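You operate a simulated robot arm through the tools that you are given. There is no shell and no other tool. Be economical: measure what you need, move in short steps, check, and stop when the job is done.

Carry out the task below with a simulated two-armed robot. There is one attempt and no reset: what you move stays moved.

Task
Hold the swing-top bottle on the top of the steel island table steady with one hand and open the white stopper with the other. Then take the green glass beaker and leave it on the wall shelf over the parts bench. Then take the yellow-backed sponge on the filling bench top and put it away on the top of the steel island table. Then open the upper drawer under the hose rack, take the blue cap and leave it in the inside of the upper drawer under the hose rack and shut the rack again. Then fetch the orange pierced cup and set it on the top of the steel island table. Then put the yellow gasket on the blue ribbed tile. Then fetch the clear jug with a purple handle and set it on the low grey tray. Then open the top drawer of the grey cupboard, take the green gasket and leave it in the inside of the top drawer of the grey cupboard, then shut the drawer. Then shut the drawer of the small steel bench. Then put the labelled jug with a black handle on the second store shelf from the bottom. Then put the steel disc from the second store shelf from the bottom on the third store shelf from the bottom. Do these in the order given. Set down upright: clear jug with a purple handle, labelled jug with a black handle.

It is judged by the outcome, as a careful person would: the job done as asked, and still so three seconds after it is handed in. It fails if anything else is knocked over, pushed out of place, dropped, spilled or broken. Lids that push on must go on centred and level and be pressed home; caps that screw on are set level and turned clockwise until they are tight.

Robot
Two 7-joint arms with fingered hands on one trunk, on a base that drives. Base frame: it is fixed to the floor where the robot stands at the start and does not move with it; the origin is under the middle of the robot, x ahead of it, y to its left, z up; the surface under the hand at the start is at about z = 780. Readings come in mm, degrees, newtons and seconds.
The left shoulder is at the start at [70, 132, 1217], the right one opposite. With the tool pointing down near the work surface each hand reaches from about 100 to 580 mm from the robot's upright axis, wherever it stands, measured 20 degrees to its own side. Places, roughly: blue cap (5x5x3 cm) [600, 1900, 900]; blue ribbed tile (19x15x2 cm) [600, -200, 800]; clear jug with a purple handle (15x10x17 cm) [-1200, 100, 300]; drawer of the small steel bench [-2600, 1900, 800]; green gasket (6x6x1 cm) [-1500, 2200, 900]; green glass beaker (6x6x4 cm) [800, 500, 800]; inside of the top drawer of the grey cupboard [-1000, 2100, 700]; inside of the upper drawer under the hose rack [2900, 700, 700]; labelled jug with a black handle [-6250, 2000, 1000]; low grey tray (24x18x3 cm) [-1300, 100, 900]; orange pierced cup (6x6x5 cm) [2200, 2000, 900]; second store shelf [-7000, 200, 600]; steel disc [-7000, -250, 750]; swing-top bottle [500, 0, 750]; third store shelf [-7000, 200, 1100]; top drawer of the grey cupboard [-1000, 2000, 700]; top of the steel island table [900, 0, 800]; upper drawer under the hose rack [2800, 700, 700]; wall shelf over the parts bench (17x90 cm) [3240, -2260, 1280]; white stopper [500, 100, 1000]; yellow gasket (6x6x1 cm) [3000, 500, 900]; yellow-backed sponge (7x4x4 cm) [1000, 1900, 900]. Payload 2.3 kg a hand.
Tool frame (each hand has its own): the origin (TCP) lies between the finger pads and is the grasp point; the fingertips stand 25 mm ahead of it; z points along the fingers, y is the line along which they close. The gripper opens to 88 mm. The gripper's body begins 29 mm behind the TCP. The gripper is a hand of 3 fingers: y runs from the thumb to the fingers, the wrist lies at [-13, -97, -162] in the tool frame.
Orientation is that of the tool frame in the base frame, as a unit quaternion [w, x, y, z]. With the fingers straight down and the wrist toward the robot, the tool's x, y and z point along [0, 1, 0], [1, 0, 0] and [0, 0, -1] of the base frame.

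Tools
- The arms move only by the tool step_arm. It takes "left_deltas", "right_deltas" or both (then of equal length, played together; a hand with none holds still); each is a list of rows, each an object (a shift or turn left out is 0) with "translation": the shift along the base's x, y, z in m, a list of three; "rot": the turn, a rotation vector about the base's x, y, z in degrees, a list of three. In form: [{"translation": [tx, ty, tz], "rot": [rx, ry, rz]}, ...]. A call has 1 to 12 rows; each row shifts and turns the commanded pose from where the row before left it. Each row takes 0.2 s and may step no farther than 50 mm and 8.6 degrees from the row before; otherwise, the whole call is refused. Where a pose cannot be reached the arm comes as near as it can. A force on the tool above 40 N (or 10 N above the force at the start of the call, whichever is more), or a blocked arm, ends the call early, and 0.2 s more pass. In this call time passes only in rows, and 0.2 s behind the last. The reply holds the time, the measured pose of the TCP, the force on the tool along the base axes, the opening and the grip force, in the units named above and with some noise, with the torque about the TCP (base axes, N m) and any sound that the robot's microphone picked up, and new pictures: "show" is both (left out), scene, wrist or none (wrist: the cameras of the hands that moved).
- Cameras (640 x 400 px; columns grow to the right, rows downward): "scene" is now at [121.9, 37, 1522.2]; the picture's right is [0.46, -0.89, 0.00], its down [-0.64, -0.33, -0.69] and it looks along [0.62, 0.32, -0.72] (base axes); focal length 249 px, centre (320, 200). "left" rides on the left gripper at [-58, -85, -99] in its tool frame; the picture's right is [-0.67, -0.35, 0.66], its down [0.69, -0.63, 0.37] and it looks along [0.28, 0.69, 0.66] (tool axes); focal length 261 px, centre (320, 200). "right" rides on the right gripper at [58, -85, -99] in its tool frame; the picture's right is [-0.67, 0.35, -0.66], its down [-0.69, -0.63, 0.37] and it looks along [-0.29, 0.69, 0.66] (tool axes); focal length 261 px, centre (320, 200). There is no depth. A picture from a camera that has moved, and an enlarged one, comes with that camera's place and axes in the base frame and with its lens.
- lift_body(by): slides the trunk up (or, below 0, down) by that many mm; the arms and the scene camera ride with it, the base frame stays. It gives what a move gives, with no picture.
- roll_base(legs): drives the robot by 1 to 6 legs, each [ahead, left, turn to the left] in mm, mm and degrees, along the robot's own axes; the way and the turn of a leg run together, so that a leg with both is an arc; at most 1500 mm and 180 degrees a leg. The arms and the cameras ride along, it lands a little off, and it stops where it bumps. It gives what a move gives, and a new picture of the scene camera.
- curl_fingers(index, middle, thumb_bend, thumb_turn, hand): sets how far each is bent, from 0 (flat) to 100 (curled in); at 30 the hand is open as for a grip, at 70 the pads meet at the TCP. One left out holds its place. A second passes; each finger stops where it meets its share of the squeeze, and holds until it gets a number again. It is the only way to open and close the hand. It gives what a move gives, with no picture; readings hold the bend of each and the force on the fingers (four entries, about 0 where the hand has none), thumb and palm. thumb_turn goes from beside the hand (0) to across from the fingers (100), as for a grip.
- head_to(pan, tilt): turns the head with the scene camera to pan (to the left, within 86 degrees either way) and tilt (down, from -29 to 69), counted from straight ahead of the robot. It gives what a move gives, and a new picture of the scene camera.
- zoom(camera, box): a new picture of the part [left, top, right, bottom] of that camera's present view, enlarged. No time passes.
- hand_in(): hands the job in; it is judged then, once.

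Go step by step. Nothing tells you exact positions but the pictures and the camera data: compare them with the known pose of the tool, close in by small moves and look again before you grip or let go. The budget is 567 turns and 360 pictures, counting those below and the enlarged ones. Unless the task says otherwise, let go and move clear before handing in, and close with one line.

The tools are called after "Emit:" as name(argument=value, ...) on one line, values as JSON. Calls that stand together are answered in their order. step_arm: Moves the arms, as the interface text tells. Its arguments: {"type":"object","properties":{"left_deltas":{"type":"array"},"right_deltas":{"type":"array"},"show":{"type":"string","enum":["both","scene","wrist","none"]}},"required":[]} The other tools are called the same way: lift_body (by) slides the trunk up or down; curl_fingers (index, middle, thumb_bend, thumb_turn, hand) moves the fingers one by one; roll_base (legs) drives the base; head_to (pan, tilt) turns the head that bears the scene camera; zoom (camera, box) takes an enlarged picture of a part of a camera's view; hand_in () hands the job in.

At the start:

```text
time: 0.0
left_eef_pos: [335.6, 203.4, 1249.9]
left_ee_rot: [0.0, 0.707, 0.708, 0.0]
left_force: [0.3, -1.1, 0.6]
left_moment: [-0.02, -0.02, -0.01]
left_finger_gap: 87.5
left_finger_force: 0.1
left_shape: jaw
left_bend: [30.0, 30.0, 30.0, 98.0]
left_finger forces: [0.0, 0.0, 0.1, 0.0, 0.0, 0.1]
right_eef_pos: [378.0, -31.3, 1218.5]
right_ee_rot: [0.001, 0.707, 0.707, 0.0]
right_force: [0.4, -1.0, -0.7]
right_moment: [-0.02, -0.02, -0.02]
right_finger_gap: 87.5
right_finger_force: 0.2
right_shape: jaw
right_bend: [30.0, 30.0, 30.0, 98.0]
right_finger forces: [0.0, 0.0, 0.0, 0.0, 0.1, 0.0]
trunk travel left (down, up): [-775.0, 65.0]
robot x, y, heading: [2.7, 4.0, -0.2]
head pan, tilt: [27.3, 46.0]
```

scene: 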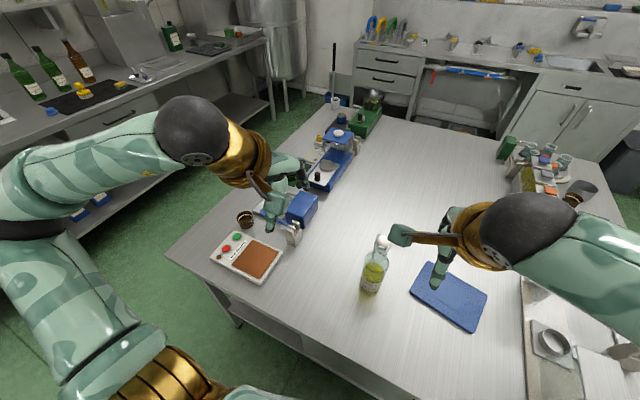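
right: 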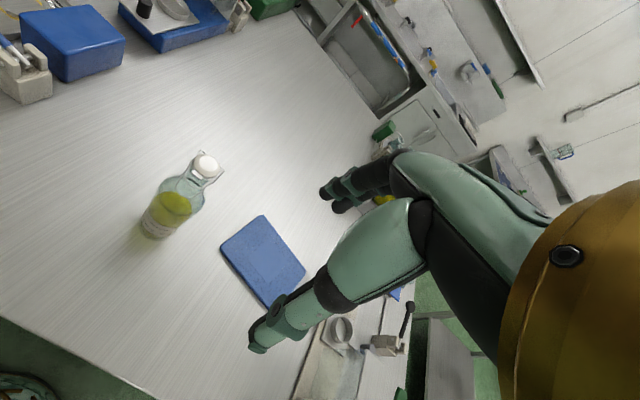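
left: 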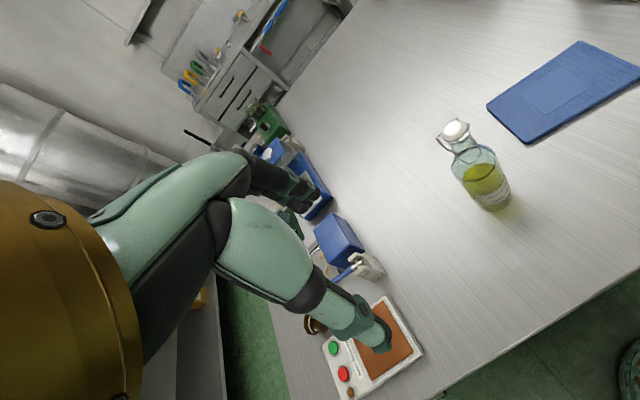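

The bottle stands on the island table near [500, 57], with its white stopper at about z 1010. I'll look closer at the bottle from all three cameras first.

Emit:
zoom(camera="scene", box=[330, 220, 430, 310])

Emit:
zoom(camera="left", box=[420, 100, 540, 220])

Emit:
zoom(camera="right", box=[130, 140, 240, 250])

```text
4.44 times, centred on (380, 265) of scene
camera zoom: at [121.9, 37.0, 1522.2], right [0.46, -0.89, 0.0], down [-0.64, -0.33, -0.69], along [0.62, 0.32, -0.72], focal length 1105 px, centre (53, -89)
```

zoom: 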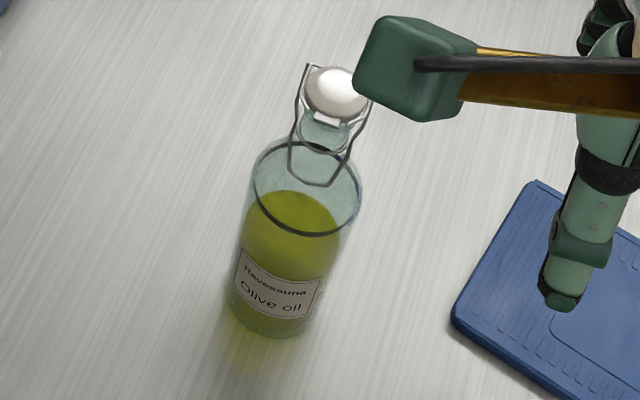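

```text
3.33 times, centred on (480, 160) of left
camera zoom: at [250.6, 146.4, 1347.3], right [-0.35, -0.67, -0.66], down [-0.63, 0.69, -0.37], along [0.69, 0.28, -0.66], focal length 869 px, centre (-213, 333)
```

zoom: 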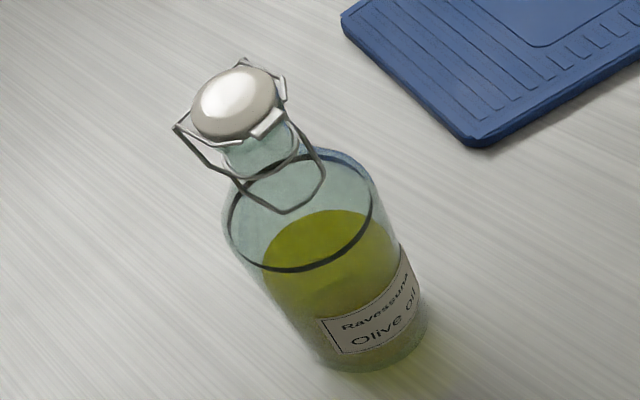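

```text
3.64 times, centred on (185, 195) of right
camera zoom: at [291.5, 28.4, 1319.0], right [0.35, -0.67, 0.66], down [-0.63, -0.69, -0.37], along [0.69, -0.29, -0.66], focal length 948 px, centre (811, 218)
```

zoom: 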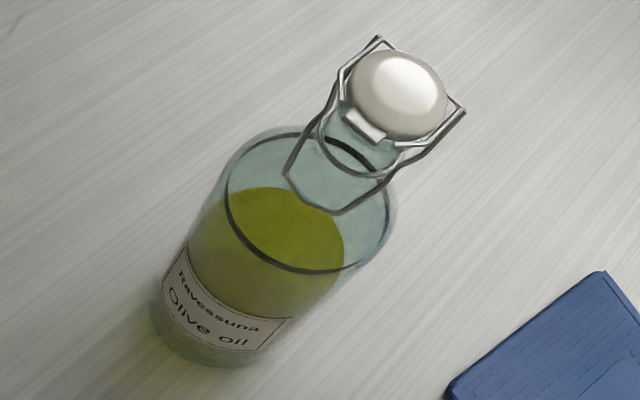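

The bottle axis is near [493, 58], the wire loop hangs on its near side at z≈957, and the stopper is at about z 1030. I'll turn the left hand so its fingers point to the right (-y) and bring it to the left of the bottle.

Emit:
step_arm(left_deltas=[{"translation": [0.014, 0.003, -0.025], "rot": [-8.2, 0, 0]}, {"translation": [0.014, 0.003, -0.025], "rot": [-8.2, 0, 0]}, {"translation": [0.014, 0.003, -0.025], "rot": [-8.2, 0, 0]}, {"translation": [0.014, 0.003, -0.025], "rot": [-8.2, 0, 0]}, {"translation": [0.014, 0.003, -0.025], "rot": [-8.2, 0, 0]}, {"translation": [0.014, 0.003, -0.025], "rot": [-8.2, 0, 0]}, {"translation": [0.014, 0.003, -0.025], "rot": [-8.2, 0, 0]}, {"translation": [0.014, 0.003, -0.025], "rot": [-8.2, 0, 0]}, {"translation": [0.014, 0.003, -0.025], "rot": [-8.2, 0, 0]}, {"translation": [0.014, 0.003, -0.025], "rot": [-8.2, 0, 0]}, {"translation": [0.017, 0.003, -0.025], "rot": [-8, 0, 0]}], show="both")

```text
time: 2.4
left_eef_pos: [484.5, 138.0, 1086.7]
left_ee_rot: [0.458, 0.554, 0.518, -0.464]
left_force: [-0.8, -1.0, -0.5]
left_moment: [-0.02, 0.03, 0.01]
left_finger_gap: 87.9
left_finger_force: 0.0
left_shape: jaw
left_bend: [30.0, 30.0, 30.0, 98.0]
left_finger forces: [0.1, 0.0, 0.1, 0.0, 0.0, 0.0]
left hand out of reach, approached as far as the arm can: row 7, 8, 9, 10, 11
right_eef_pos: [379.3, -31.2, 1219.3]
right_ee_rot: [-0.001, 0.707, 0.707, 0.0]
right_force: [-0.1, -0.7, -0.1]
right_moment: [0.03, 0.04, 0.0]
right_finger_gap: 87.6
right_finger_force: 0.0
right_shape: jaw
right_bend: [30.0, 30.0, 30.0, 98.0]
right_finger forces: [0.0, 0.0, 0.1, 0.0, 0.1, 0.0]
trunk travel left (down, up): [-775.0, 65.0]
robot x, y, heading: [1.4, -0.8, 0.1]
head pan, tilt: [27.3, 46.0]
camera scene: at [123.1, 35.1, 1522.1], right [0.46, -0.89, 0.0], down [-0.64, -0.33, -0.69], along [0.62, 0.32, -0.72], focal length 249 px, centre (320, 200)
camera left: at [401.0, 231.2, 1155.8], right [-0.4, -0.73, 0.55], down [-0.62, -0.23, -0.75], along [0.68, -0.64, -0.36], focal length 261 px, centre (320, 200)
```

scene: 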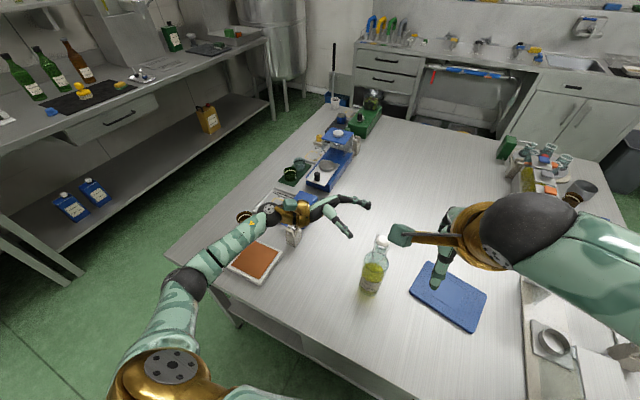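
left: 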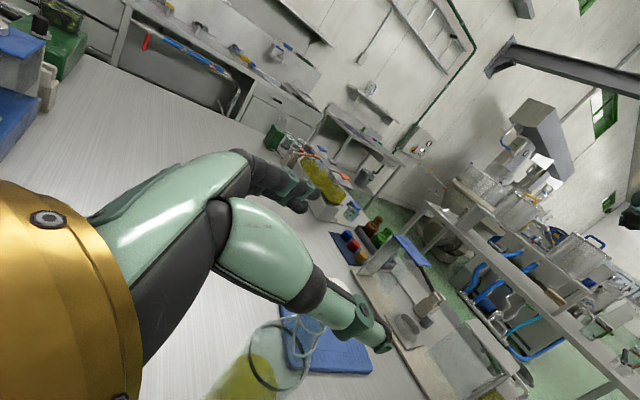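

The arm runs out at about 475 mm from shoulder to wrist. I'll pull the left hand back a little, then lower the trunk so both arms work nearer shoulder height.

Emit:
step_arm(left_deltas=[{"translation": [-0.03, 0.03, 0.0]}, {"translation": [-0.03, 0.03, 0.0]}, {"translation": [-0.02, 0.02, 0.0]}], right_deltas=[{"translation": [-0.02, -0.04, 0.0]}, {"translation": [-0.02, -0.04, 0.0]}, {"translation": [0, -0.04, 0.0]}], show="none")

Emit:
lift_body(by=-170)

```text
time: 3.2
left_eef_pos: [440.1, 169.1, 1137.6]
left_ee_rot: [0.46, 0.557, 0.512, -0.465]
left_force: [0.6, -0.3, -0.3]
left_moment: [0.01, 0.0, 0.0]
left_finger_gap: 87.8
left_finger_force: 0.1
left_shape: jaw
left_bend: [30.0, 30.0, 30.0, 98.0]
left_finger forces: [0.1, 0.0, 0.0, 0.1, 0.0, 0.1]
left hand out of reach, approached as far as the arm can: row 1, 2, 3
right_eef_pos: [336.0, -154.5, 1219.7]
right_ee_rot: [0.0, 0.707, 0.707, 0.0]
right_force: [0.3, 0.9, 0.4]
right_moment: [0.02, 0.0, 0.02]
right_finger_gap: 87.5
right_finger_force: 0.1
right_shape: jaw
right_bend: [30.0, 30.0, 30.0, 98.0]
right_finger forces: [0.1, 0.1, 0.0, 0.1, 0.0, 0.0]
trunk travel left (down, up): [-775.0, 65.0]
robot x, y, heading: [-2.0, -0.8, -0.2]
head pan, tilt: [27.3, 46.0]
```

```text
time: 5.1
left_eef_pos: [438.7, 172.4, 967.5]
left_ee_rot: [0.46, 0.556, 0.513, -0.465]
left_force: [0.4, 0.9, -0.2]
left_moment: [0.02, 0.03, -0.01]
left_finger_gap: 87.5
left_finger_force: 0.0
left_shape: jaw
left_bend: [30.0, 30.0, 30.0, 98.0]
left_finger forces: [0.1, 0.0, 0.1, 0.0, 0.1, 0.1]
right_eef_pos: [336.8, -152.6, 1049.4]
right_ee_rot: [0.0, 0.707, 0.707, 0.001]
right_force: [0.3, -0.3, 0.4]
right_moment: [0.03, 0.01, 0.01]
right_finger_gap: 87.7
right_finger_force: 0.1
right_shape: jaw
right_bend: [30.0, 30.0, 30.0, 98.0]
right_finger forces: [0.0, 0.1, 0.0, 0.1, 0.0, 0.1]
trunk travel left (down, up): [-605.0, 235.0]
robot x, y, heading: [-1.2, 3.1, -0.1]
head pan, tilt: [27.3, 46.0]
```

Emit:
step_arm(left_deltas=[{"translation": [0.0, 0.0, -0.03]}, {"translation": [0.0, 0.0, -0.03]}], show="scene")

```text
time: 5.7
left_eef_pos: [453.1, 147.0, 931.6]
left_ee_rot: [0.459, 0.556, 0.515, -0.464]
left_force: [-0.1, 0.0, 0.0]
left_moment: [0.02, -0.01, 0.0]
left_finger_gap: 87.6
left_finger_force: 0.0
left_shape: jaw
left_bend: [30.0, 30.0, 30.0, 98.0]
left_finger forces: [0.0, 0.1, 0.2, 0.0, 0.0, 0.0]
left hand out of reach, approached as far as the arm can: row 1, 2
right_eef_pos: [336.8, -152.2, 1049.5]
right_ee_rot: [0.0, 0.707, 0.707, 0.0]
right_force: [0.1, -0.2, -0.5]
right_moment: [0.03, 0.01, -0.01]
right_finger_gap: 87.6
right_finger_force: 0.1
right_shape: jaw
right_bend: [30.0, 30.0, 30.0, 98.0]
right_finger forces: [0.0, 0.0, 0.1, 0.0, 0.0, 0.0]
trunk travel left (down, up): [-605.0, 235.0]
robot x, y, heading: [-1.8, 0.1, 0.0]
head pan, tilt: [27.3, 46.0]
camera scene: at [122.2, 36.6, 1352.2], right [0.46, -0.89, 0.0], down [-0.64, -0.33, -0.69], along [0.62, 0.32, -0.72], focal length 249 px, centre (320, 200)
```

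scene: 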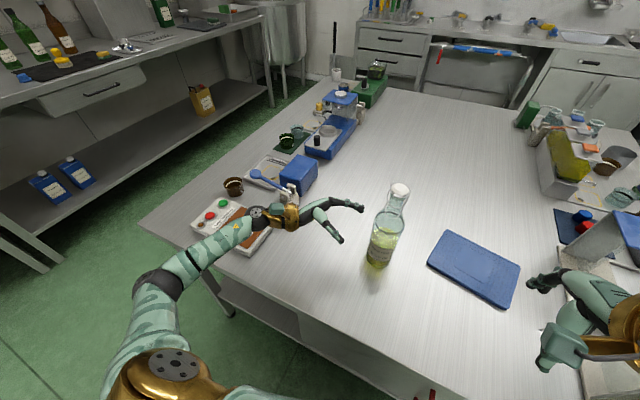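

The pose I asked for was beyond the wrist limits, so the command has run ahead of the arm. I'll raise the hand while turning it about the vertical, so the forearm comes from behind and the fingers point ahead and to the right.

Emit:
step_arm(left_deltas=[{"translation": [-0.01, 0, 0.03], "rot": [0, 0, 8]}, {"translation": [-0.01, 0, 0.03], "rot": [0, 0, 8]}, {"translation": [-0.01, 0, 0.03], "rot": [0, 0, 8]}, {"translation": [-0.01, 0, 0.03], "rot": [0, 0, 8]}, {"translation": [-0.01, 0, 0.03], "rot": [0, 0, 8]}], show="scene")

```text
time: 6.9
left_eef_pos: [407.5, 148.4, 1017.6]
left_ee_rot: [0.587, 0.391, 0.64, -0.306]
left_force: [-0.1, -0.9, -0.3]
left_moment: [0.01, -0.01, 0.04]
left_finger_gap: 87.8
left_finger_force: 0.1
left_shape: jaw
left_bend: [30.0, 30.0, 30.0, 98.0]
left_finger forces: [0.0, 0.1, 0.0, 0.0, 0.1, 0.1]
left hand out of reach, approached as far as the arm can: row 2, 3, 4, 5
right_eef_pos: [335.2, -154.2, 1049.4]
right_ee_rot: [-0.001, 0.707, 0.707, 0.0]
right_force: [-0.9, -0.8, 0.7]
right_moment: [-0.04, 0.01, 0.01]
right_finger_gap: 87.4
right_finger_force: 0.0
right_shape: jaw
right_bend: [30.0, 30.0, 30.0, 98.0]
right_finger forces: [0.0, 0.0, 0.1, 0.0, 0.0, 0.1]
trunk travel left (down, up): [-605.0, 235.0]
robot x, y, heading: [0.8, -3.4, 0.1]
head pan, tilt: [27.3, 46.0]
camera scene: at [121.4, 36.3, 1352.2], right [0.46, -0.89, 0.0], down [-0.64, -0.33, -0.69], along [0.62, 0.32, -0.72], focal length 249 px, centre (320, 200)
```

scene: 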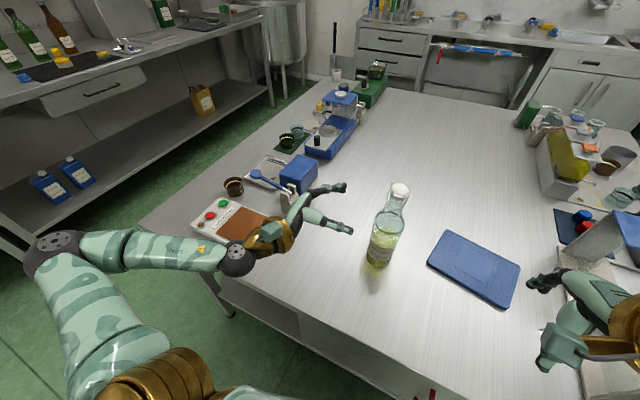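

Emit:
step_arm(left_deltas=[{"translation": [-0.01, -0.02, 0.0], "rot": [0, 0, 8]}, {"translation": [-0.01, -0.02, 0.0], "rot": [0, 0, 8]}, {"translation": [0, -0.02, 0.0], "rot": [0, 0, 0]}], show="none")

```text
time: 7.7
left_eef_pos: [428.8, 141.4, 1016.4]
left_ee_rot: [0.605, 0.327, 0.679, -0.257]
left_force: [-0.6, 0.2, 0.2]
left_moment: [-0.02, -0.01, 0.0]
left_finger_gap: 87.8
left_finger_force: 0.0
left_shape: jaw
left_bend: [30.0, 30.0, 30.0, 98.0]
left_finger forces: [0.0, 0.1, 0.0, 0.0, 0.1, 0.1]
left hand out of reach, approached as far as the arm can: row 1, 2, 3
right_eef_pos: [336.0, -152.5, 1050.8]
right_ee_rot: [-0.001, 0.707, 0.707, 0.0]
right_force: [0.1, 0.6, 0.2]
right_moment: [0.02, 0.02, 0.0]
right_finger_gap: 87.9
right_finger_force: 0.1
right_shape: jaw
right_bend: [30.0, 30.0, 30.0, 98.0]
right_finger forces: [0.1, 0.0, 0.0, 0.0, 0.1, 0.0]
trunk travel left (down, up): [-605.0, 235.0]
robot x, y, heading: [2.6, -1.0, -0.1]
head pan, tilt: [27.3, 46.0]
```

Emit:
step_arm(left_deltas=[{"translation": [0.04, 0.0, 0.0]}, {"translation": [0.04, 0.0, 0.0]}], show="none")

```text
time: 8.3
left_eef_pos: [509.6, 141.8, 1016.3]
left_ee_rot: [0.606, 0.331, 0.677, -0.254]
left_force: [-0.1, -0.2, 1.3]
left_moment: [-0.01, -0.01, 0.0]
left_finger_gap: 87.9
left_finger_force: 0.0
left_shape: jaw
left_bend: [30.0, 30.0, 30.0, 98.0]
left_finger forces: [0.0, 0.0, 0.1, 0.0, 0.0, 0.0]
right_eef_pos: [336.0, -152.2, 1050.5]
right_ee_rot: [-0.001, 0.707, 0.707, 0.0]
right_force: [0.7, 0.5, 0.1]
right_moment: [-0.01, -0.01, -0.02]
right_finger_gap: 87.8
right_finger_force: 0.1
right_shape: jaw
right_bend: [30.0, 30.0, 30.0, 98.0]
right_finger forces: [0.0, 0.1, 0.1, 0.0, 0.0, 0.1]
trunk travel left (down, up): [-605.0, 235.0]
robot x, y, heading: [2.7, 0.0, -0.1]
head pan, tilt: [27.3, 46.0]
```

Each call starts from the measured pose, which is good to know. I'll level the hand and bring it down to body height behind and to the left of the bottle.

Emit:
step_arm(left_deltas=[{"translation": [-0.04, 0.01, 0.0], "rot": [-5.9, -5.1, -0.4]}, {"translation": [-0.04, 0.005, 0.0]}, {"translation": [0, 0, -0.05]}, {"translation": [0, 0, -0.05]}, {"translation": [0, 0, -0.046]}], show="both")

```text
time: 9.5
left_eef_pos: [429.6, 156.7, 869.1]
left_ee_rot: [0.653, 0.312, 0.633, -0.276]
left_force: [-0.6, 0.1, 0.3]
left_moment: [0.0, 0.01, 0.03]
left_finger_gap: 88.0
left_finger_force: 0.1
left_shape: jaw
left_bend: [30.0, 30.0, 30.0, 98.0]
left_finger forces: [0.1, 0.1, 0.1, 0.0, 0.0, 0.1]
right_eef_pos: [336.3, -151.4, 1049.4]
right_ee_rot: [0.0, 0.707, 0.707, 0.0]
right_force: [-0.6, -0.2, -0.7]
right_moment: [0.01, -0.02, 0.0]
right_finger_gap: 87.5
right_finger_force: 0.0
right_shape: jaw
right_bend: [30.0, 30.0, 30.0, 98.0]
right_finger forces: [0.1, 0.1, 0.1, 0.0, 0.1, 0.0]
trunk travel left (down, up): [-605.0, 235.0]
robot x, y, heading: [0.3, 1.3, -0.0]
head pan, tilt: [27.3, 46.0]
camera scene: at [122.1, 37.4, 1352.2], right [0.46, -0.89, 0.0], down [-0.64, -0.33, -0.69], along [0.62, 0.32, -0.72], focal length 249 px, centre (320, 200)
camera left: at [296.8, 174.8, 920.8], right [0.14, -0.75, 0.65], down [-0.2, -0.66, -0.72], along [0.97, -0.04, -0.24], focal length 261 px, centre (320, 200)
```

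scene: 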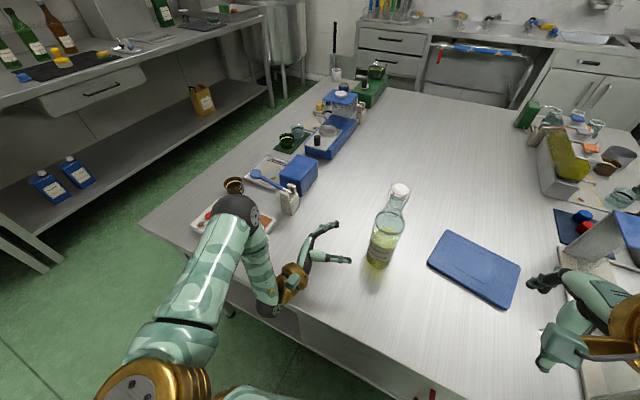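
left: 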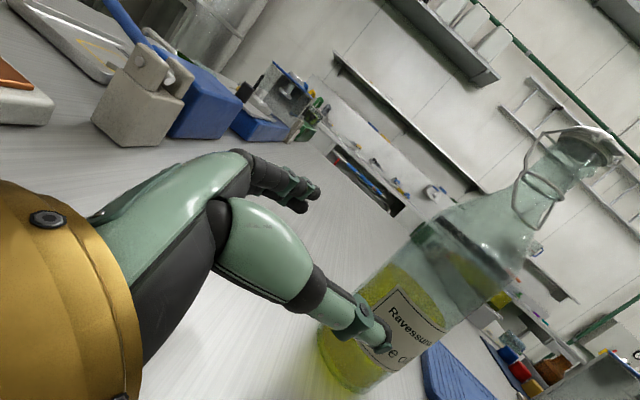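

Emit:
step_arm(left_deltas=[{"translation": [-0.0136, -0.0118, 0.0]}, {"translation": [0.0196, -0.0227, 0.0]}, {"translation": [0.0196, -0.0227, 0.0]}], show="both")

```text
time: 10.3
left_eef_pos: [455.9, 98.2, 869.4]
left_ee_rot: [0.652, 0.31, 0.634, -0.276]
left_force: [0.4, 0.3, -0.8]
left_moment: [-0.01, 0.01, 0.04]
left_finger_gap: 87.9
left_finger_force: 0.0
left_shape: jaw
left_bend: [30.0, 30.0, 30.0, 98.0]
left_finger forces: [0.0, 0.0, 0.0, 0.0, 0.0, 0.0]
right_eef_pos: [336.6, -152.7, 1049.5]
right_ee_rot: [0.0, 0.707, 0.707, 0.0]
right_force: [0.2, 0.2, 0.1]
right_moment: [-0.01, -0.02, -0.03]
right_finger_gap: 87.4
right_finger_force: 0.0
right_shape: jaw
right_bend: [30.0, 30.0, 30.0, 98.0]
right_finger forces: [0.0, 0.0, 0.0, 0.0, 0.0, 0.1]
trunk travel left (down, up): [-605.0, 235.0]
robot x, y, heading: [1.3, 3.0, 0.1]
head pan, tilt: [27.3, 46.0]
camera scene: at [122.3, 36.1, 1352.2], right [0.46, -0.89, 0.0], down [-0.64, -0.33, -0.69], along [0.62, 0.32, -0.72], focal length 249 px, centre (320, 200)
camera left: at [322.1, 116.2, 921.0], right [0.14, -0.75, 0.65], down [-0.21, -0.66, -0.72], along [0.97, -0.04, -0.24], focal length 261 px, centre (320, 200)
```

scene: 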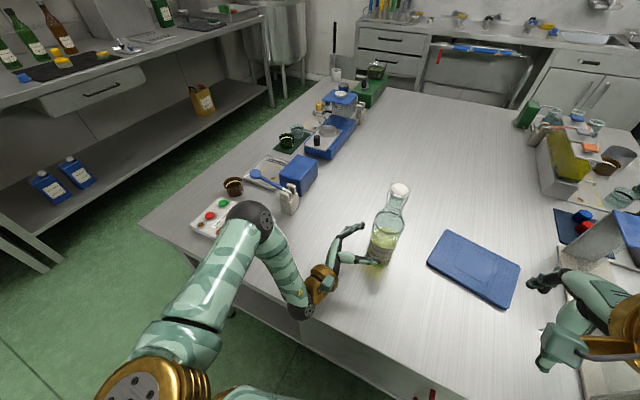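
left: 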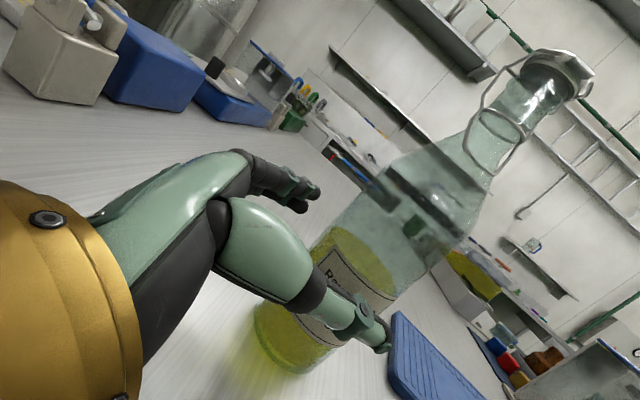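

Emit:
step_arm(left_deltas=[{"translation": [0.013, -0.015, 0.0]}, {"translation": [0.0098, -0.0114, 0.0]}], show="both")

```text
time: 10.9
left_eef_pos: [477.2, 71.4, 868.4]
left_ee_rot: [0.652, 0.311, 0.634, -0.276]
left_force: [-0.1, 0.6, -0.7]
left_moment: [0.0, -0.01, -0.04]
left_finger_gap: 87.7
left_finger_force: 0.0
left_shape: jaw
left_bend: [30.0, 30.0, 30.0, 98.0]
left_finger forces: [0.0, 0.0, 0.1, 0.0, 0.1, 0.1]
right_eef_pos: [336.4, -151.2, 1049.6]
right_ee_rot: [-0.001, 0.707, 0.707, 0.0]
right_force: [-0.3, 0.2, -0.9]
right_moment: [-0.01, -0.01, -0.03]
right_finger_gap: 88.0
right_finger_force: 0.0
right_shape: jaw
right_bend: [30.0, 30.0, 30.0, 98.0]
right_finger forces: [0.1, 0.0, 0.0, 0.1, 0.0, 0.1]
trunk travel left (down, up): [-605.0, 235.0]
robot x, y, heading: [0.1, -6.6, -0.0]
head pan, tilt: [27.3, 46.0]
camera scene: at [122.0, 36.5, 1352.2], right [0.46, -0.89, 0.0], down [-0.64, -0.33, -0.69], along [0.62, 0.32, -0.72], focal length 249 px, centre (320, 200)
camera left: at [344.6, 89.3, 920.8], right [0.14, -0.75, 0.65], down [-0.21, -0.66, -0.72], along [0.97, -0.04, -0.24], focal length 261 px, centre (320, 200)
```

scene: 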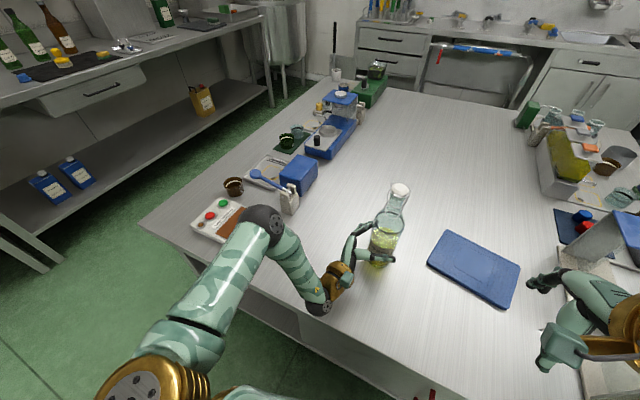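
left: 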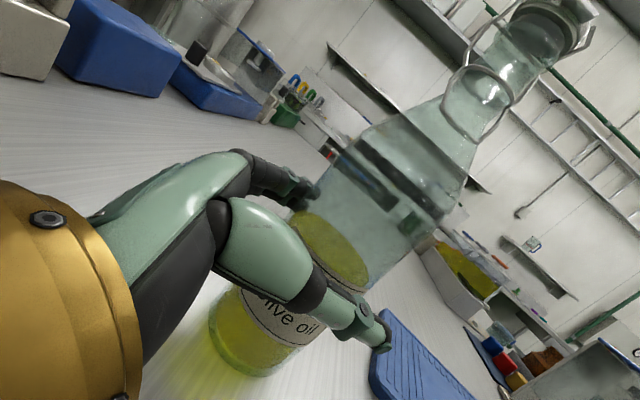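

The bottle sits between thumb and fingers with nothing touching. I'll close the left hand gently.

Emit:
curl_fingers(hand="left", index=55, middle=55, thumb_bend=55)

Emit:
zoom(camera="left", box=[180, 0, 640, 400])

Emit:
zoom(camera="scene", box=[310, 160, 450, 290])

```text
time: 11.9
left_eef_pos: [478.1, 72.2, 868.8]
left_ee_rot: [0.653, 0.311, 0.634, -0.276]
left_force: [1.8, 1.5, 1.3]
left_moment: [0.01, -0.04, 0.03]
left_finger_gap: 60.3
left_finger_force: 12.5
left_shape: fingers
left_bend: [44.0, 47.0, 42.0, 97.0]
left_finger forces: [7.1, 6.5, 0.0, 0.0, 11.5, 0.0]
right_eef_pos: [337.3, -151.4, 1050.2]
right_ee_rot: [0.0, 0.708, 0.707, 0.0]
right_force: [0.7, 0.2, 0.9]
right_moment: [0.01, 0.03, 0.03]
right_finger_gap: 87.5
right_finger_force: 0.0
right_shape: jaw
right_bend: [30.0, 30.0, 30.0, 98.0]
right_finger forces: [0.0, 0.1, 0.0, 0.0, 0.1, 0.0]
trunk travel left (down, up): [-605.0, 235.0]
robot x, y, heading: [1.4, -1.8, -0.0]
head pan, tilt: [27.3, 46.0]
```

```text
1.00 times, centred on (410, 200) of left (not enlarged: the box is as wide or as high as the picture)
camera zoom: at [344.8, 90.3, 920.7], right [0.14, -0.75, 0.65], down [-0.21, -0.66, -0.72], along [0.97, -0.04, -0.24], focal length 261 px, centre (230, 200)
```

zoom: 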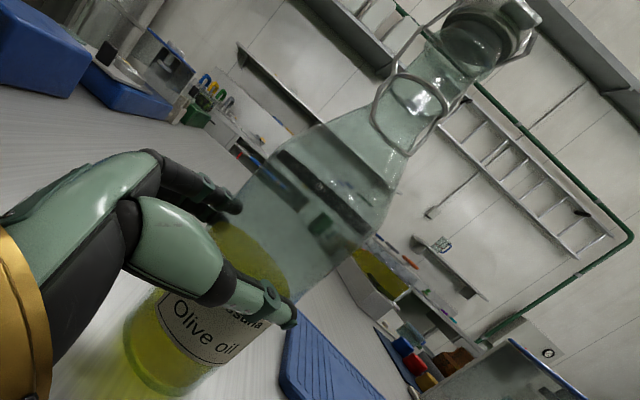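

```text
3.08 times, centred on (380, 225) of scene
camera zoom: at [122.5, 37.5, 1352.1], right [0.46, -0.89, 0.0], down [-0.64, -0.33, -0.69], along [0.62, 0.32, -0.72], focal length 765 px, centre (135, 123)
```

zoom: 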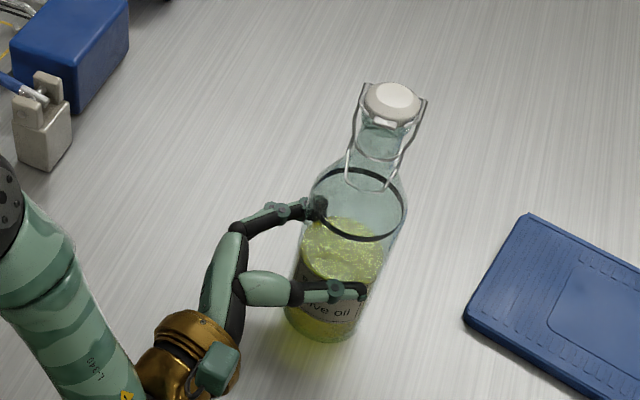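

Left hand holds with about 12 N. Next I turn the right hand to mirror the left (fingers ahead and to the left), keeping it clear, and look at the wire loop from nearby.

Emit:
step_arm(right_deltas=[{"translation": [0.005, 0, 0], "rot": [8.2, 0, 0]}, {"translation": [0.005, 0, 0], "rot": [8.2, 0, 0]}, {"translation": [0.005, 0, 0], "rot": [8.2, 0, 0]}, {"translation": [0.005, 0, 0], "rot": [8.2, 0, 0]}, {"translation": [0.005, 0, 0], "rot": [8.2, 0, -8]}, {"translation": [0.005, 0, 0], "rot": [6, 0, -6]}, {"translation": [0.005, 0, 0], "rot": [6, 0, -6]}, {"translation": [0.005, 0, 0], "rot": [6, 0, -6]}, {"translation": [0.005, 0, 0], "rot": [6, 0, -6]}, {"translation": [0.005, 0, 0], "rot": [6, 0, -6]}, {"translation": [0.005, 0, 0], "rot": [6, 0, -6]}, {"translation": [0.005, 0, 0], "rot": [6, 0, -6]}], show="both")

```text
refused: row 5 steps farther than a row can; nothing moved
```

Emit:
step_arm(right_deltas=[{"translation": [0.01, 0, 0], "rot": [8.2, 0, 0]}, {"translation": [0.01, 0, 0], "rot": [8.2, 0, 0]}, {"translation": [0.01, 0, 0], "rot": [8.2, 0, 0]}, {"translation": [0.01, 0, 0], "rot": [8.2, 0, 0]}, {"translation": [0.01, 0, 0], "rot": [8.2, 0, 0]}, {"rot": [8.2, 0, 0]}, {"rot": [0, 0, -8.2]}, {"rot": [0, 0, -8.2]}, {"rot": [0, 0, -8.2]}, {"rot": [0, 0, -8.2]}, {"rot": [0, 0, -8.2]}], show="none")

Emit:
step_arm(right_deltas=[{"rot": [5.8, 5.8, 0]}, {"rot": [5.8, 5.8, 0]}, {"rot": [5.8, 5.8, 0]}, {"rot": [5.8, 5.8, 0]}], show="both")

```text
time: 14.3
left_eef_pos: [478.4, 72.6, 868.6]
left_ee_rot: [0.652, 0.311, 0.634, -0.277]
left_force: [0.2, 0.3, 0.1]
left_moment: [0.07, -0.02, 0.0]
left_finger_gap: 59.9
left_finger_force: 12.7
left_shape: fingers
left_bend: [44.0, 47.0, 42.0, 97.0]
left_finger forces: [6.9, 6.3, 0.1, 0.1, 12.1, 0.1]
right_eef_pos: [386.8, -151.8, 1049.5]
right_ee_rot: [-0.171, 0.828, 0.377, 0.379]
right_force: [0.7, 0.0, 0.0]
right_moment: [-0.02, 0.01, -0.01]
right_finger_gap: 87.5
right_finger_force: 0.0
right_shape: jaw
right_bend: [30.0, 30.0, 30.0, 98.0]
right_finger forces: [0.0, 0.1, 0.0, 0.0, 0.1, 0.1]
trunk travel left (down, up): [-605.0, 235.0]
robot x, y, heading: [1.3, 0.2, 0.1]
head pan, tilt: [27.3, 46.0]
```

```text
time: 15.3
left_eef_pos: [477.6, 72.6, 869.8]
left_ee_rot: [0.652, 0.311, 0.633, -0.277]
left_force: [1.6, 1.1, -0.6]
left_moment: [0.03, -0.02, 0.07]
left_finger_gap: 59.9
left_finger_force: 12.0
left_shape: fingers
left_bend: [44.0, 47.0, 42.0, 97.0]
left_finger forces: [7.0, 6.3, 0.1, 0.0, 11.8, 0.0]
right_eef_pos: [387.0, -151.0, 1049.7]
right_ee_rot: [-0.408, 0.835, 0.251, 0.272]
right_force: [-0.6, -0.4, -0.8]
right_moment: [-0.02, 0.0, 0.01]
right_finger_gap: 87.8
right_finger_force: 0.1
right_shape: jaw
right_bend: [30.0, 30.0, 30.0, 98.0]
right_finger forces: [0.0, 0.0, 0.0, 0.0, 0.1, 0.0]
trunk travel left (down, up): [-605.0, 235.0]
robot x, y, heading: [-1.1, 0.2, 0.0]
head pan, tilt: [27.3, 46.0]
camera scene: at [122.4, 37.1, 1352.1], right [0.46, -0.89, 0.0], down [-0.64, -0.33, -0.69], along [0.62, 0.32, -0.72], focal length 249 px, centre (320, 200)
camera right: at [348.8, -174.4, 1185.7], right [-0.43, -0.86, -0.29], down [-0.81, 0.51, -0.3], along [0.4, 0.11, -0.91], focal length 261 px, centre (320, 200)
```

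scene: 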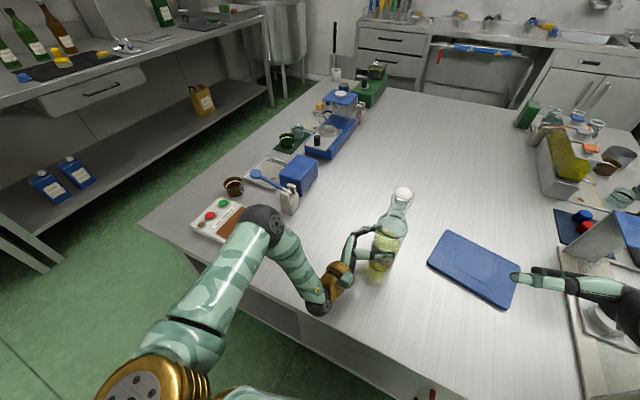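
right: 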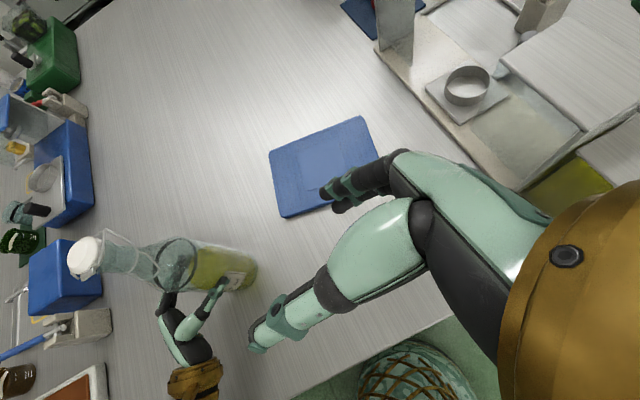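

I rolled it the wrong way; I'll undo that and level the fingers about the correct axis.

Emit:
step_arm(right_deltas=[{"rot": [-5.8, -5.8, 0]}, {"rot": [-5.8, -5.8, 0]}, {"rot": [-5.8, -5.8, 0]}, {"rot": [-5.8, -5.8, 0]}, {"rot": [6.2, -5.4, 0]}, {"rot": [6.2, -5.4, 0]}, {"rot": [6.2, -5.4, 0]}, {"rot": [6.2, -5.4, 0]}, {"rot": [6.2, -5.4, 0]}], show="both")

```text
time: 17.3
left_eef_pos: [477.0, 71.6, 869.5]
left_ee_rot: [0.652, 0.311, 0.633, -0.276]
left_force: [0.2, 0.5, -0.1]
left_moment: [0.05, -0.05, 0.0]
left_finger_gap: 60.1
left_finger_force: 12.3
left_shape: fingers
left_bend: [44.0, 48.0, 42.0, 97.0]
left_finger forces: [6.7, 6.0, 0.0, 0.1, 12.0, 0.0]
right_eef_pos: [422.6, -161.5, 1098.1]
right_ee_rot: [-0.294, 0.644, 0.291, 0.643]
right_force: [-0.9, -0.6, -0.6]
right_moment: [0.0, 0.0, 0.0]
right_finger_gap: 87.8
right_finger_force: 0.1
right_shape: jaw
right_bend: [30.0, 30.0, 30.0, 98.0]
right_finger forces: [0.0, 0.1, 0.1, 0.0, 0.1, 0.1]
right hand out of reach, approached as far as the arm can: row 5, 6, 7, 8, 9
trunk travel left (down, up): [-605.0, 235.0]
robot x, y, heading: [-1.1, -2.8, 0.1]
head pan, tilt: [27.3, 46.0]
camera scene: at [122.1, 36.9, 1352.2], right [0.46, -0.89, 0.0], down [-0.64, -0.33, -0.69], along [0.62, 0.32, -0.72], focal length 249 px, centre (320, 200)
camera right: at [293.6, -179.6, 1157.1], right [-0.17, -0.72, -0.67], down [-0.24, 0.69, -0.68], along [0.96, 0.04, -0.29], focal length 261 px, centre (320, 200)
```

scene: 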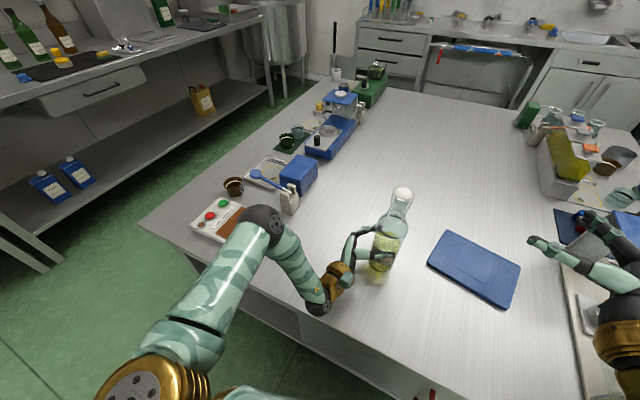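
right: 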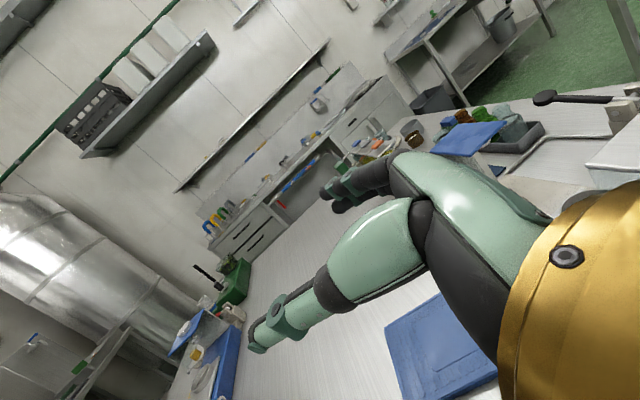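

Emit:
step_arm(right_deltas=[{"translation": [0, 0.04, -0.02]}, {"translation": [0, 0.04, -0.03]}, {"translation": [0, 0.04, -0.03]}, {"translation": [0, 0.01, -0.02]}], show="both")

```text
time: 18.3
left_eef_pos: [477.2, 70.0, 869.6]
left_ee_rot: [0.652, 0.311, 0.634, -0.276]
left_force: [-0.5, 0.9, -0.5]
left_moment: [0.05, -0.05, 0.01]
left_finger_gap: 59.8
left_finger_force: 12.9
left_shape: fingers
left_bend: [45.0, 48.0, 42.0, 97.0]
left_finger forces: [6.7, 5.9, 0.0, 0.1, 12.5, 0.0]
right_eef_pos: [412.3, -54.7, 1115.1]
right_ee_rot: [-0.294, 0.643, 0.293, 0.643]
right_force: [-0.2, -0.3, -0.1]
right_moment: [-0.02, -0.01, 0.01]
right_finger_gap: 87.7
right_finger_force: 0.1
right_shape: jaw
right_bend: [30.0, 30.0, 30.0, 98.0]
right_finger forces: [0.0, 0.1, 0.1, 0.1, 0.0, 0.0]
right hand out of reach, approached as far as the arm can: row 1, 2, 3, 4
trunk travel left (down, up): [-605.0, 235.0]
robot x, y, heading: [-1.2, -1.4, 0.3]
head pan, tilt: [27.3, 46.0]
camera scene: at [122.0, 36.5, 1352.2], right [0.46, -0.89, 0.0], down [-0.64, -0.33, -0.69], along [0.62, 0.32, -0.72], focal length 249 px, centre (320, 200)
camera right: at [282.7, -74.0, 1173.1], right [-0.17, -0.72, -0.67], down [-0.24, 0.69, -0.68], along [0.96, 0.04, -0.29], focal length 261 px, centre (320, 200)
```

scene: 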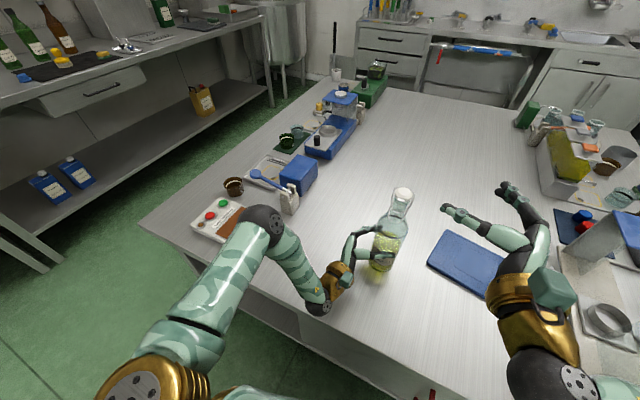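
right: 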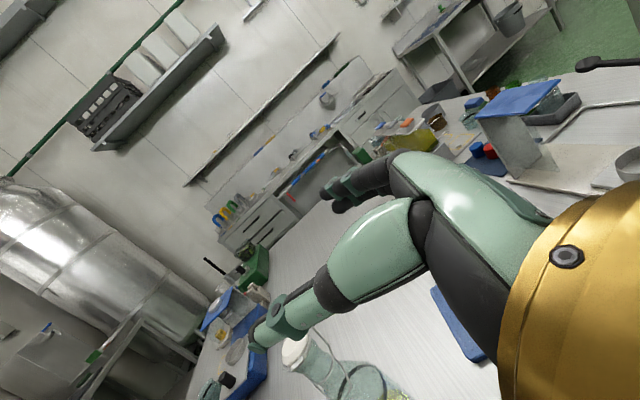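

Emit:
zoom(camera="left", box=[420, 0, 640, 140])

Emit:
step_arm(right_deltas=[{"translation": [0.03, 0.0, -0.04]}, {"translation": [0.03, 0.0, -0.04]}], show="wrist")

```text
2.86 times, centred on (530, 70) of left
camera zoom: at [344.5, 89.6, 920.8], right [0.14, -0.75, 0.65], down [-0.21, -0.66, -0.72], along [0.97, -0.04, -0.24], focal length 745 px, centre (-280, 571)
```

zoom: 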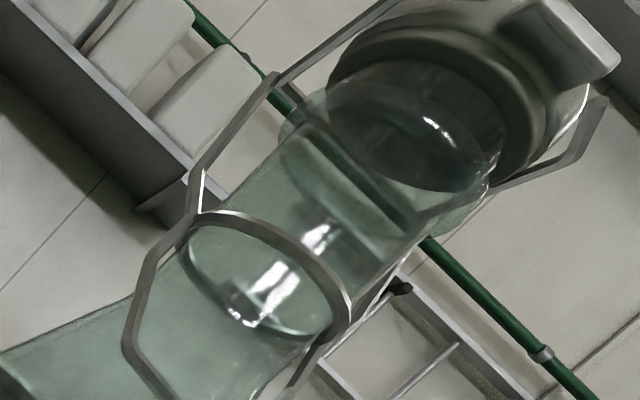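

```text
time: 18.9
left_eef_pos: [477.5, 72.3, 869.2]
left_ee_rot: [0.652, 0.311, 0.633, -0.276]
left_force: [0.5, 0.3, -0.1]
left_moment: [0.04, -0.01, 0.01]
left_finger_gap: 59.7
left_finger_force: 11.8
left_shape: fingers
left_bend: [45.0, 48.0, 42.0, 97.0]
left_finger forces: [6.6, 5.9, 0.1, 0.0, 12.4, 0.0]
right_eef_pos: [452.1, -68.2, 1115.7]
right_ee_rot: [-0.295, 0.646, 0.293, 0.641]
right_force: [-0.1, 0.5, 0.1]
right_moment: [-0.01, -0.01, 0.01]
right_finger_gap: 87.8
right_finger_force: 0.0
right_shape: jaw
right_bend: [30.0, 30.0, 30.0, 98.0]
right_finger forces: [0.1, 0.0, 0.1, 0.1, 0.0, 0.0]
right hand out of reach, approached as far as the arm can: row 1, 2
trunk travel left (down, up): [-605.0, 235.0]
robot x, y, heading: [-1.6, 3.6, 0.1]
head pan, tilt: [27.3, 46.0]
camera right: at [322.5, -86.8, 1175.6], right [-0.17, -0.72, -0.67], down [-0.24, 0.69, -0.68], along [0.96, 0.04, -0.29], focal length 261 px, centre (320, 200)
```

right: 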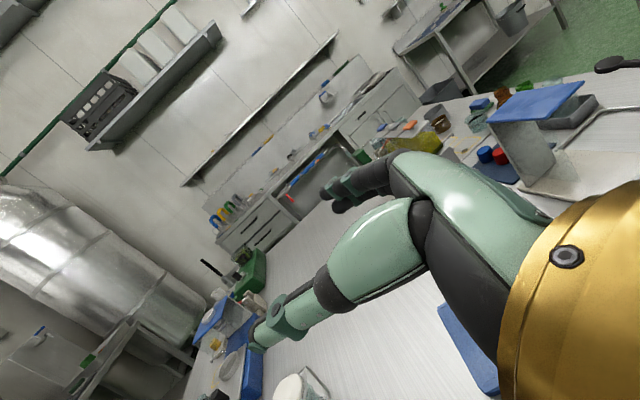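

The bail pivots on the neck collar near z 987, with the lever loop below it in front and a tab on the front of the stopper. I'll bring the right hand forward and down beside the neck.

Emit:
step_arm(right_deltas=[{"translation": [0.04, 0.0, 0.0]}, {"translation": [0.04, 0.0, -0.03]}, {"translation": [0.0, 0.0, -0.04]}, {"translation": [0.0, 0.0, -0.04]}], show="both")

```text
time: 19.9
left_eef_pos: [477.0, 71.9, 870.0]
left_ee_rot: [0.653, 0.311, 0.633, -0.275]
left_force: [0.3, 0.3, -0.2]
left_moment: [0.03, -0.05, 0.03]
left_finger_gap: 59.8
left_finger_force: 12.4
left_shape: fingers
left_bend: [45.0, 48.0, 42.0, 97.0]
left_finger forces: [6.6, 5.9, 0.0, 0.0, 12.3, 0.0]
right_eef_pos: [528.4, -75.7, 1125.8]
right_ee_rot: [-0.295, 0.644, 0.293, 0.643]
right_force: [-0.1, 0.3, -0.5]
right_moment: [0.0, 0.02, -0.01]
right_finger_gap: 87.6
right_finger_force: 0.1
right_shape: jaw
right_bend: [30.0, 30.0, 30.0, 98.0]
right_finger forces: [0.1, 0.0, 0.0, 0.1, 0.1, 0.0]
right hand out of reach, approached as far as the arm can: row 1, 2, 3, 4
trunk travel left (down, up): [-605.0, 235.0]
robot x, y, heading: [-0.2, 2.3, -0.0]
head pan, tilt: [27.3, 46.0]
camera scene: at [122.2, 36.8, 1352.2], right [0.46, -0.89, 0.0], down [-0.64, -0.33, -0.69], along [0.62, 0.32, -0.72], focal length 249 px, centre (320, 200)
camera right: at [399.1, -94.2, 1184.8], right [-0.17, -0.72, -0.67], down [-0.24, 0.69, -0.68], along [0.96, 0.04, -0.29], focal length 261 px, centre (320, 200)
```

scene: 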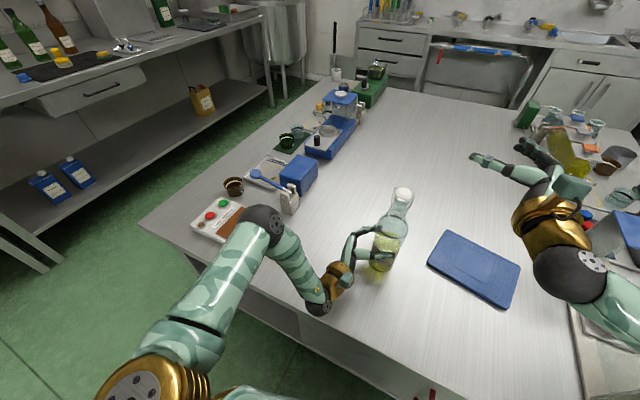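
right: 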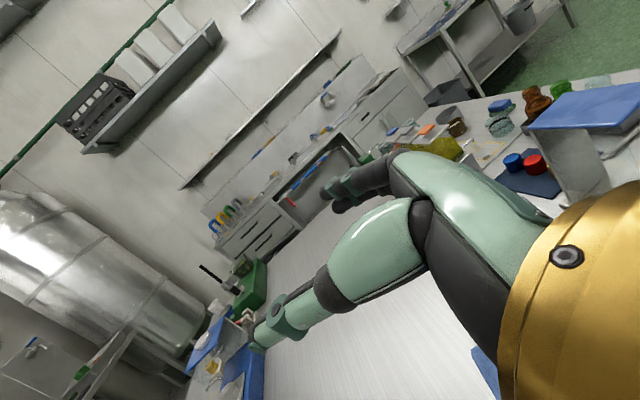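

Emit:
step_arm(right_deltas=[{"translation": [-0.01, -0.02, 0], "rot": [-6.2, 5.4, 0]}, {"translation": [-0.01, -0.02, 0], "rot": [-6.2, 5.4, 0]}, {"translation": [0, -0.02, -0.02], "rot": [-6.2, 5.4, 0]}, {"translation": [0, -0.01, -0.03], "rot": [-6.2, 5.4, 0]}, {"translation": [0, 0, -0.03], "rot": [-6.2, 5.4, 0]}, {"translation": [0, 0, -0.03]}, {"translation": [0, 0, -0.03]}], show="none")

Emit:
step_arm(right_deltas=[{"rot": [6.2, -5.4, 0]}, {"rot": [6.2, -5.4, 0]}, {"rot": [6.2, -5.4, 0]}, {"rot": [6.2, -5.4, 0]}, {"rot": [6.2, -5.4, 0]}], show="none")

```text
time: 21.5
left_eef_pos: [477.4, 72.1, 869.4]
left_ee_rot: [0.652, 0.311, 0.634, -0.276]
left_force: [1.6, 0.5, -0.8]
left_moment: [0.02, -0.06, 0.02]
left_finger_gap: 60.0
left_finger_force: 12.7
left_shape: fingers
left_bend: [45.0, 48.0, 42.0, 97.0]
left_finger forces: [6.9, 6.1, 0.1, 0.0, 11.9, 0.0]
right_eef_pos: [508.4, -145.3, 987.7]
right_ee_rot: [-0.172, 0.828, 0.377, 0.377]
right_force: [0.9, -0.1, -0.1]
right_moment: [-0.01, 0.01, 0.01]
right_finger_gap: 87.8
right_finger_force: 0.1
right_shape: jaw
right_bend: [30.0, 30.0, 30.0, 98.0]
right_finger forces: [0.0, 0.0, 0.0, 0.1, 0.0, 0.0]
trunk travel left (down, up): [-605.0, 235.0]
robot x, y, heading: [1.9, -1.4, -0.2]
head pan, tilt: [27.3, 46.0]
```

```text
time: 22.7
left_eef_pos: [477.6, 71.3, 869.4]
left_ee_rot: [0.653, 0.311, 0.633, -0.276]
left_force: [-0.3, 0.1, -0.5]
left_moment: [0.03, -0.01, 0.0]
left_finger_gap: 59.7
left_finger_force: 12.0
left_shape: fingers
left_bend: [45.0, 48.0, 42.0, 97.0]
left_finger forces: [6.5, 5.8, 0.0, 0.0, 12.4, 0.0]
right_eef_pos: [505.5, -120.2, 988.4]
right_ee_rot: [-0.247, 0.736, 0.367, 0.512]
right_force: [0.0, -0.1, -0.1]
right_moment: [-0.02, 0.02, 0.0]
right_finger_gap: 87.7
right_finger_force: 0.1
right_shape: jaw
right_bend: [30.0, 30.0, 30.0, 98.0]
right_finger forces: [0.0, 0.0, 0.1, 0.1, 0.0, 0.0]
right hand out of reach, approached as far as the arm can: row 3, 4, 5
trunk travel left (down, up): [-605.0, 235.0]
robot x, y, heading: [-2.2, 0.5, -0.2]
head pan, tilt: [27.3, 46.0]
```

Emit:
step_arm(right_deltas=[{"translation": [-0.012, 0.03, 0.004]}, {"translation": [-0.012, 0.03, 0.004]}, {"translation": [-0.012, 0.03, 0.004]}], show="both")

```text
time: 23.5
left_eef_pos: [476.0, 72.3, 869.1]
left_ee_rot: [0.652, 0.312, 0.634, -0.276]
left_force: [-0.5, -3.0, -0.8]
left_moment: [0.07, -0.07, -0.05]
left_finger_gap: 60.0
left_finger_force: 12.0
left_shape: fingers
left_bend: [45.0, 48.0, 42.0, 97.0]
left_finger forces: [6.2, 5.6, 0.0, 0.1, 12.6, 0.0]
right_eef_pos: [469.5, -29.7, 1001.4]
right_ee_rot: [-0.247, 0.736, 0.368, 0.512]
right_force: [0.0, -0.2, 0.0]
right_moment: [0.01, 0.02, -0.02]
right_finger_gap: 87.7
right_finger_force: 0.0
right_shape: jaw
right_bend: [30.0, 30.0, 30.0, 98.0]
right_finger forces: [0.0, 0.1, 0.1, 0.1, 0.0, 0.0]
trunk travel left (down, up): [-605.0, 235.0]
robot x, y, heading: [-1.2, 3.6, -0.0]
head pan, tilt: [27.3, 46.0]
camera scene: at [122.1, 37.3, 1352.2], right [0.46, -0.89, 0.0], down [-0.64, -0.33, -0.69], along [0.62, 0.32, -0.72], focal length 249 px, centre (320, 200)
camera right: at [356.3, -34.5, 1089.4], right [-0.24, -0.89, -0.39], down [-0.43, 0.46, -0.78], along [0.87, -0.01, -0.49], focal length 261 px, centre (320, 200)
```

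scene: 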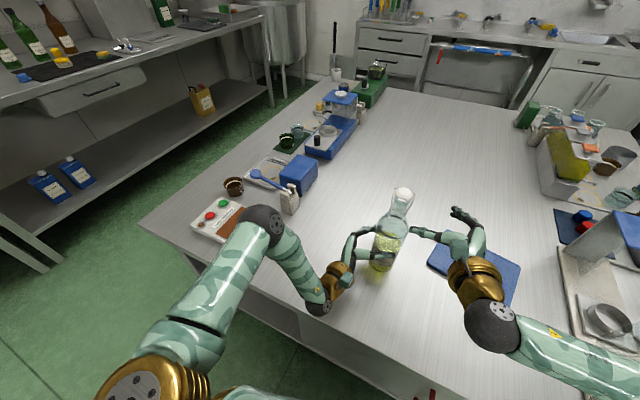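
right: 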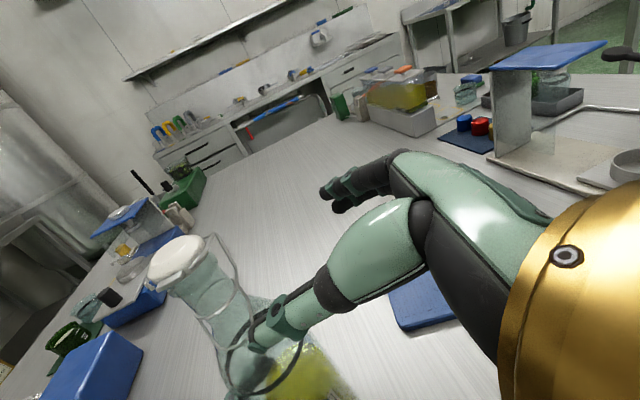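

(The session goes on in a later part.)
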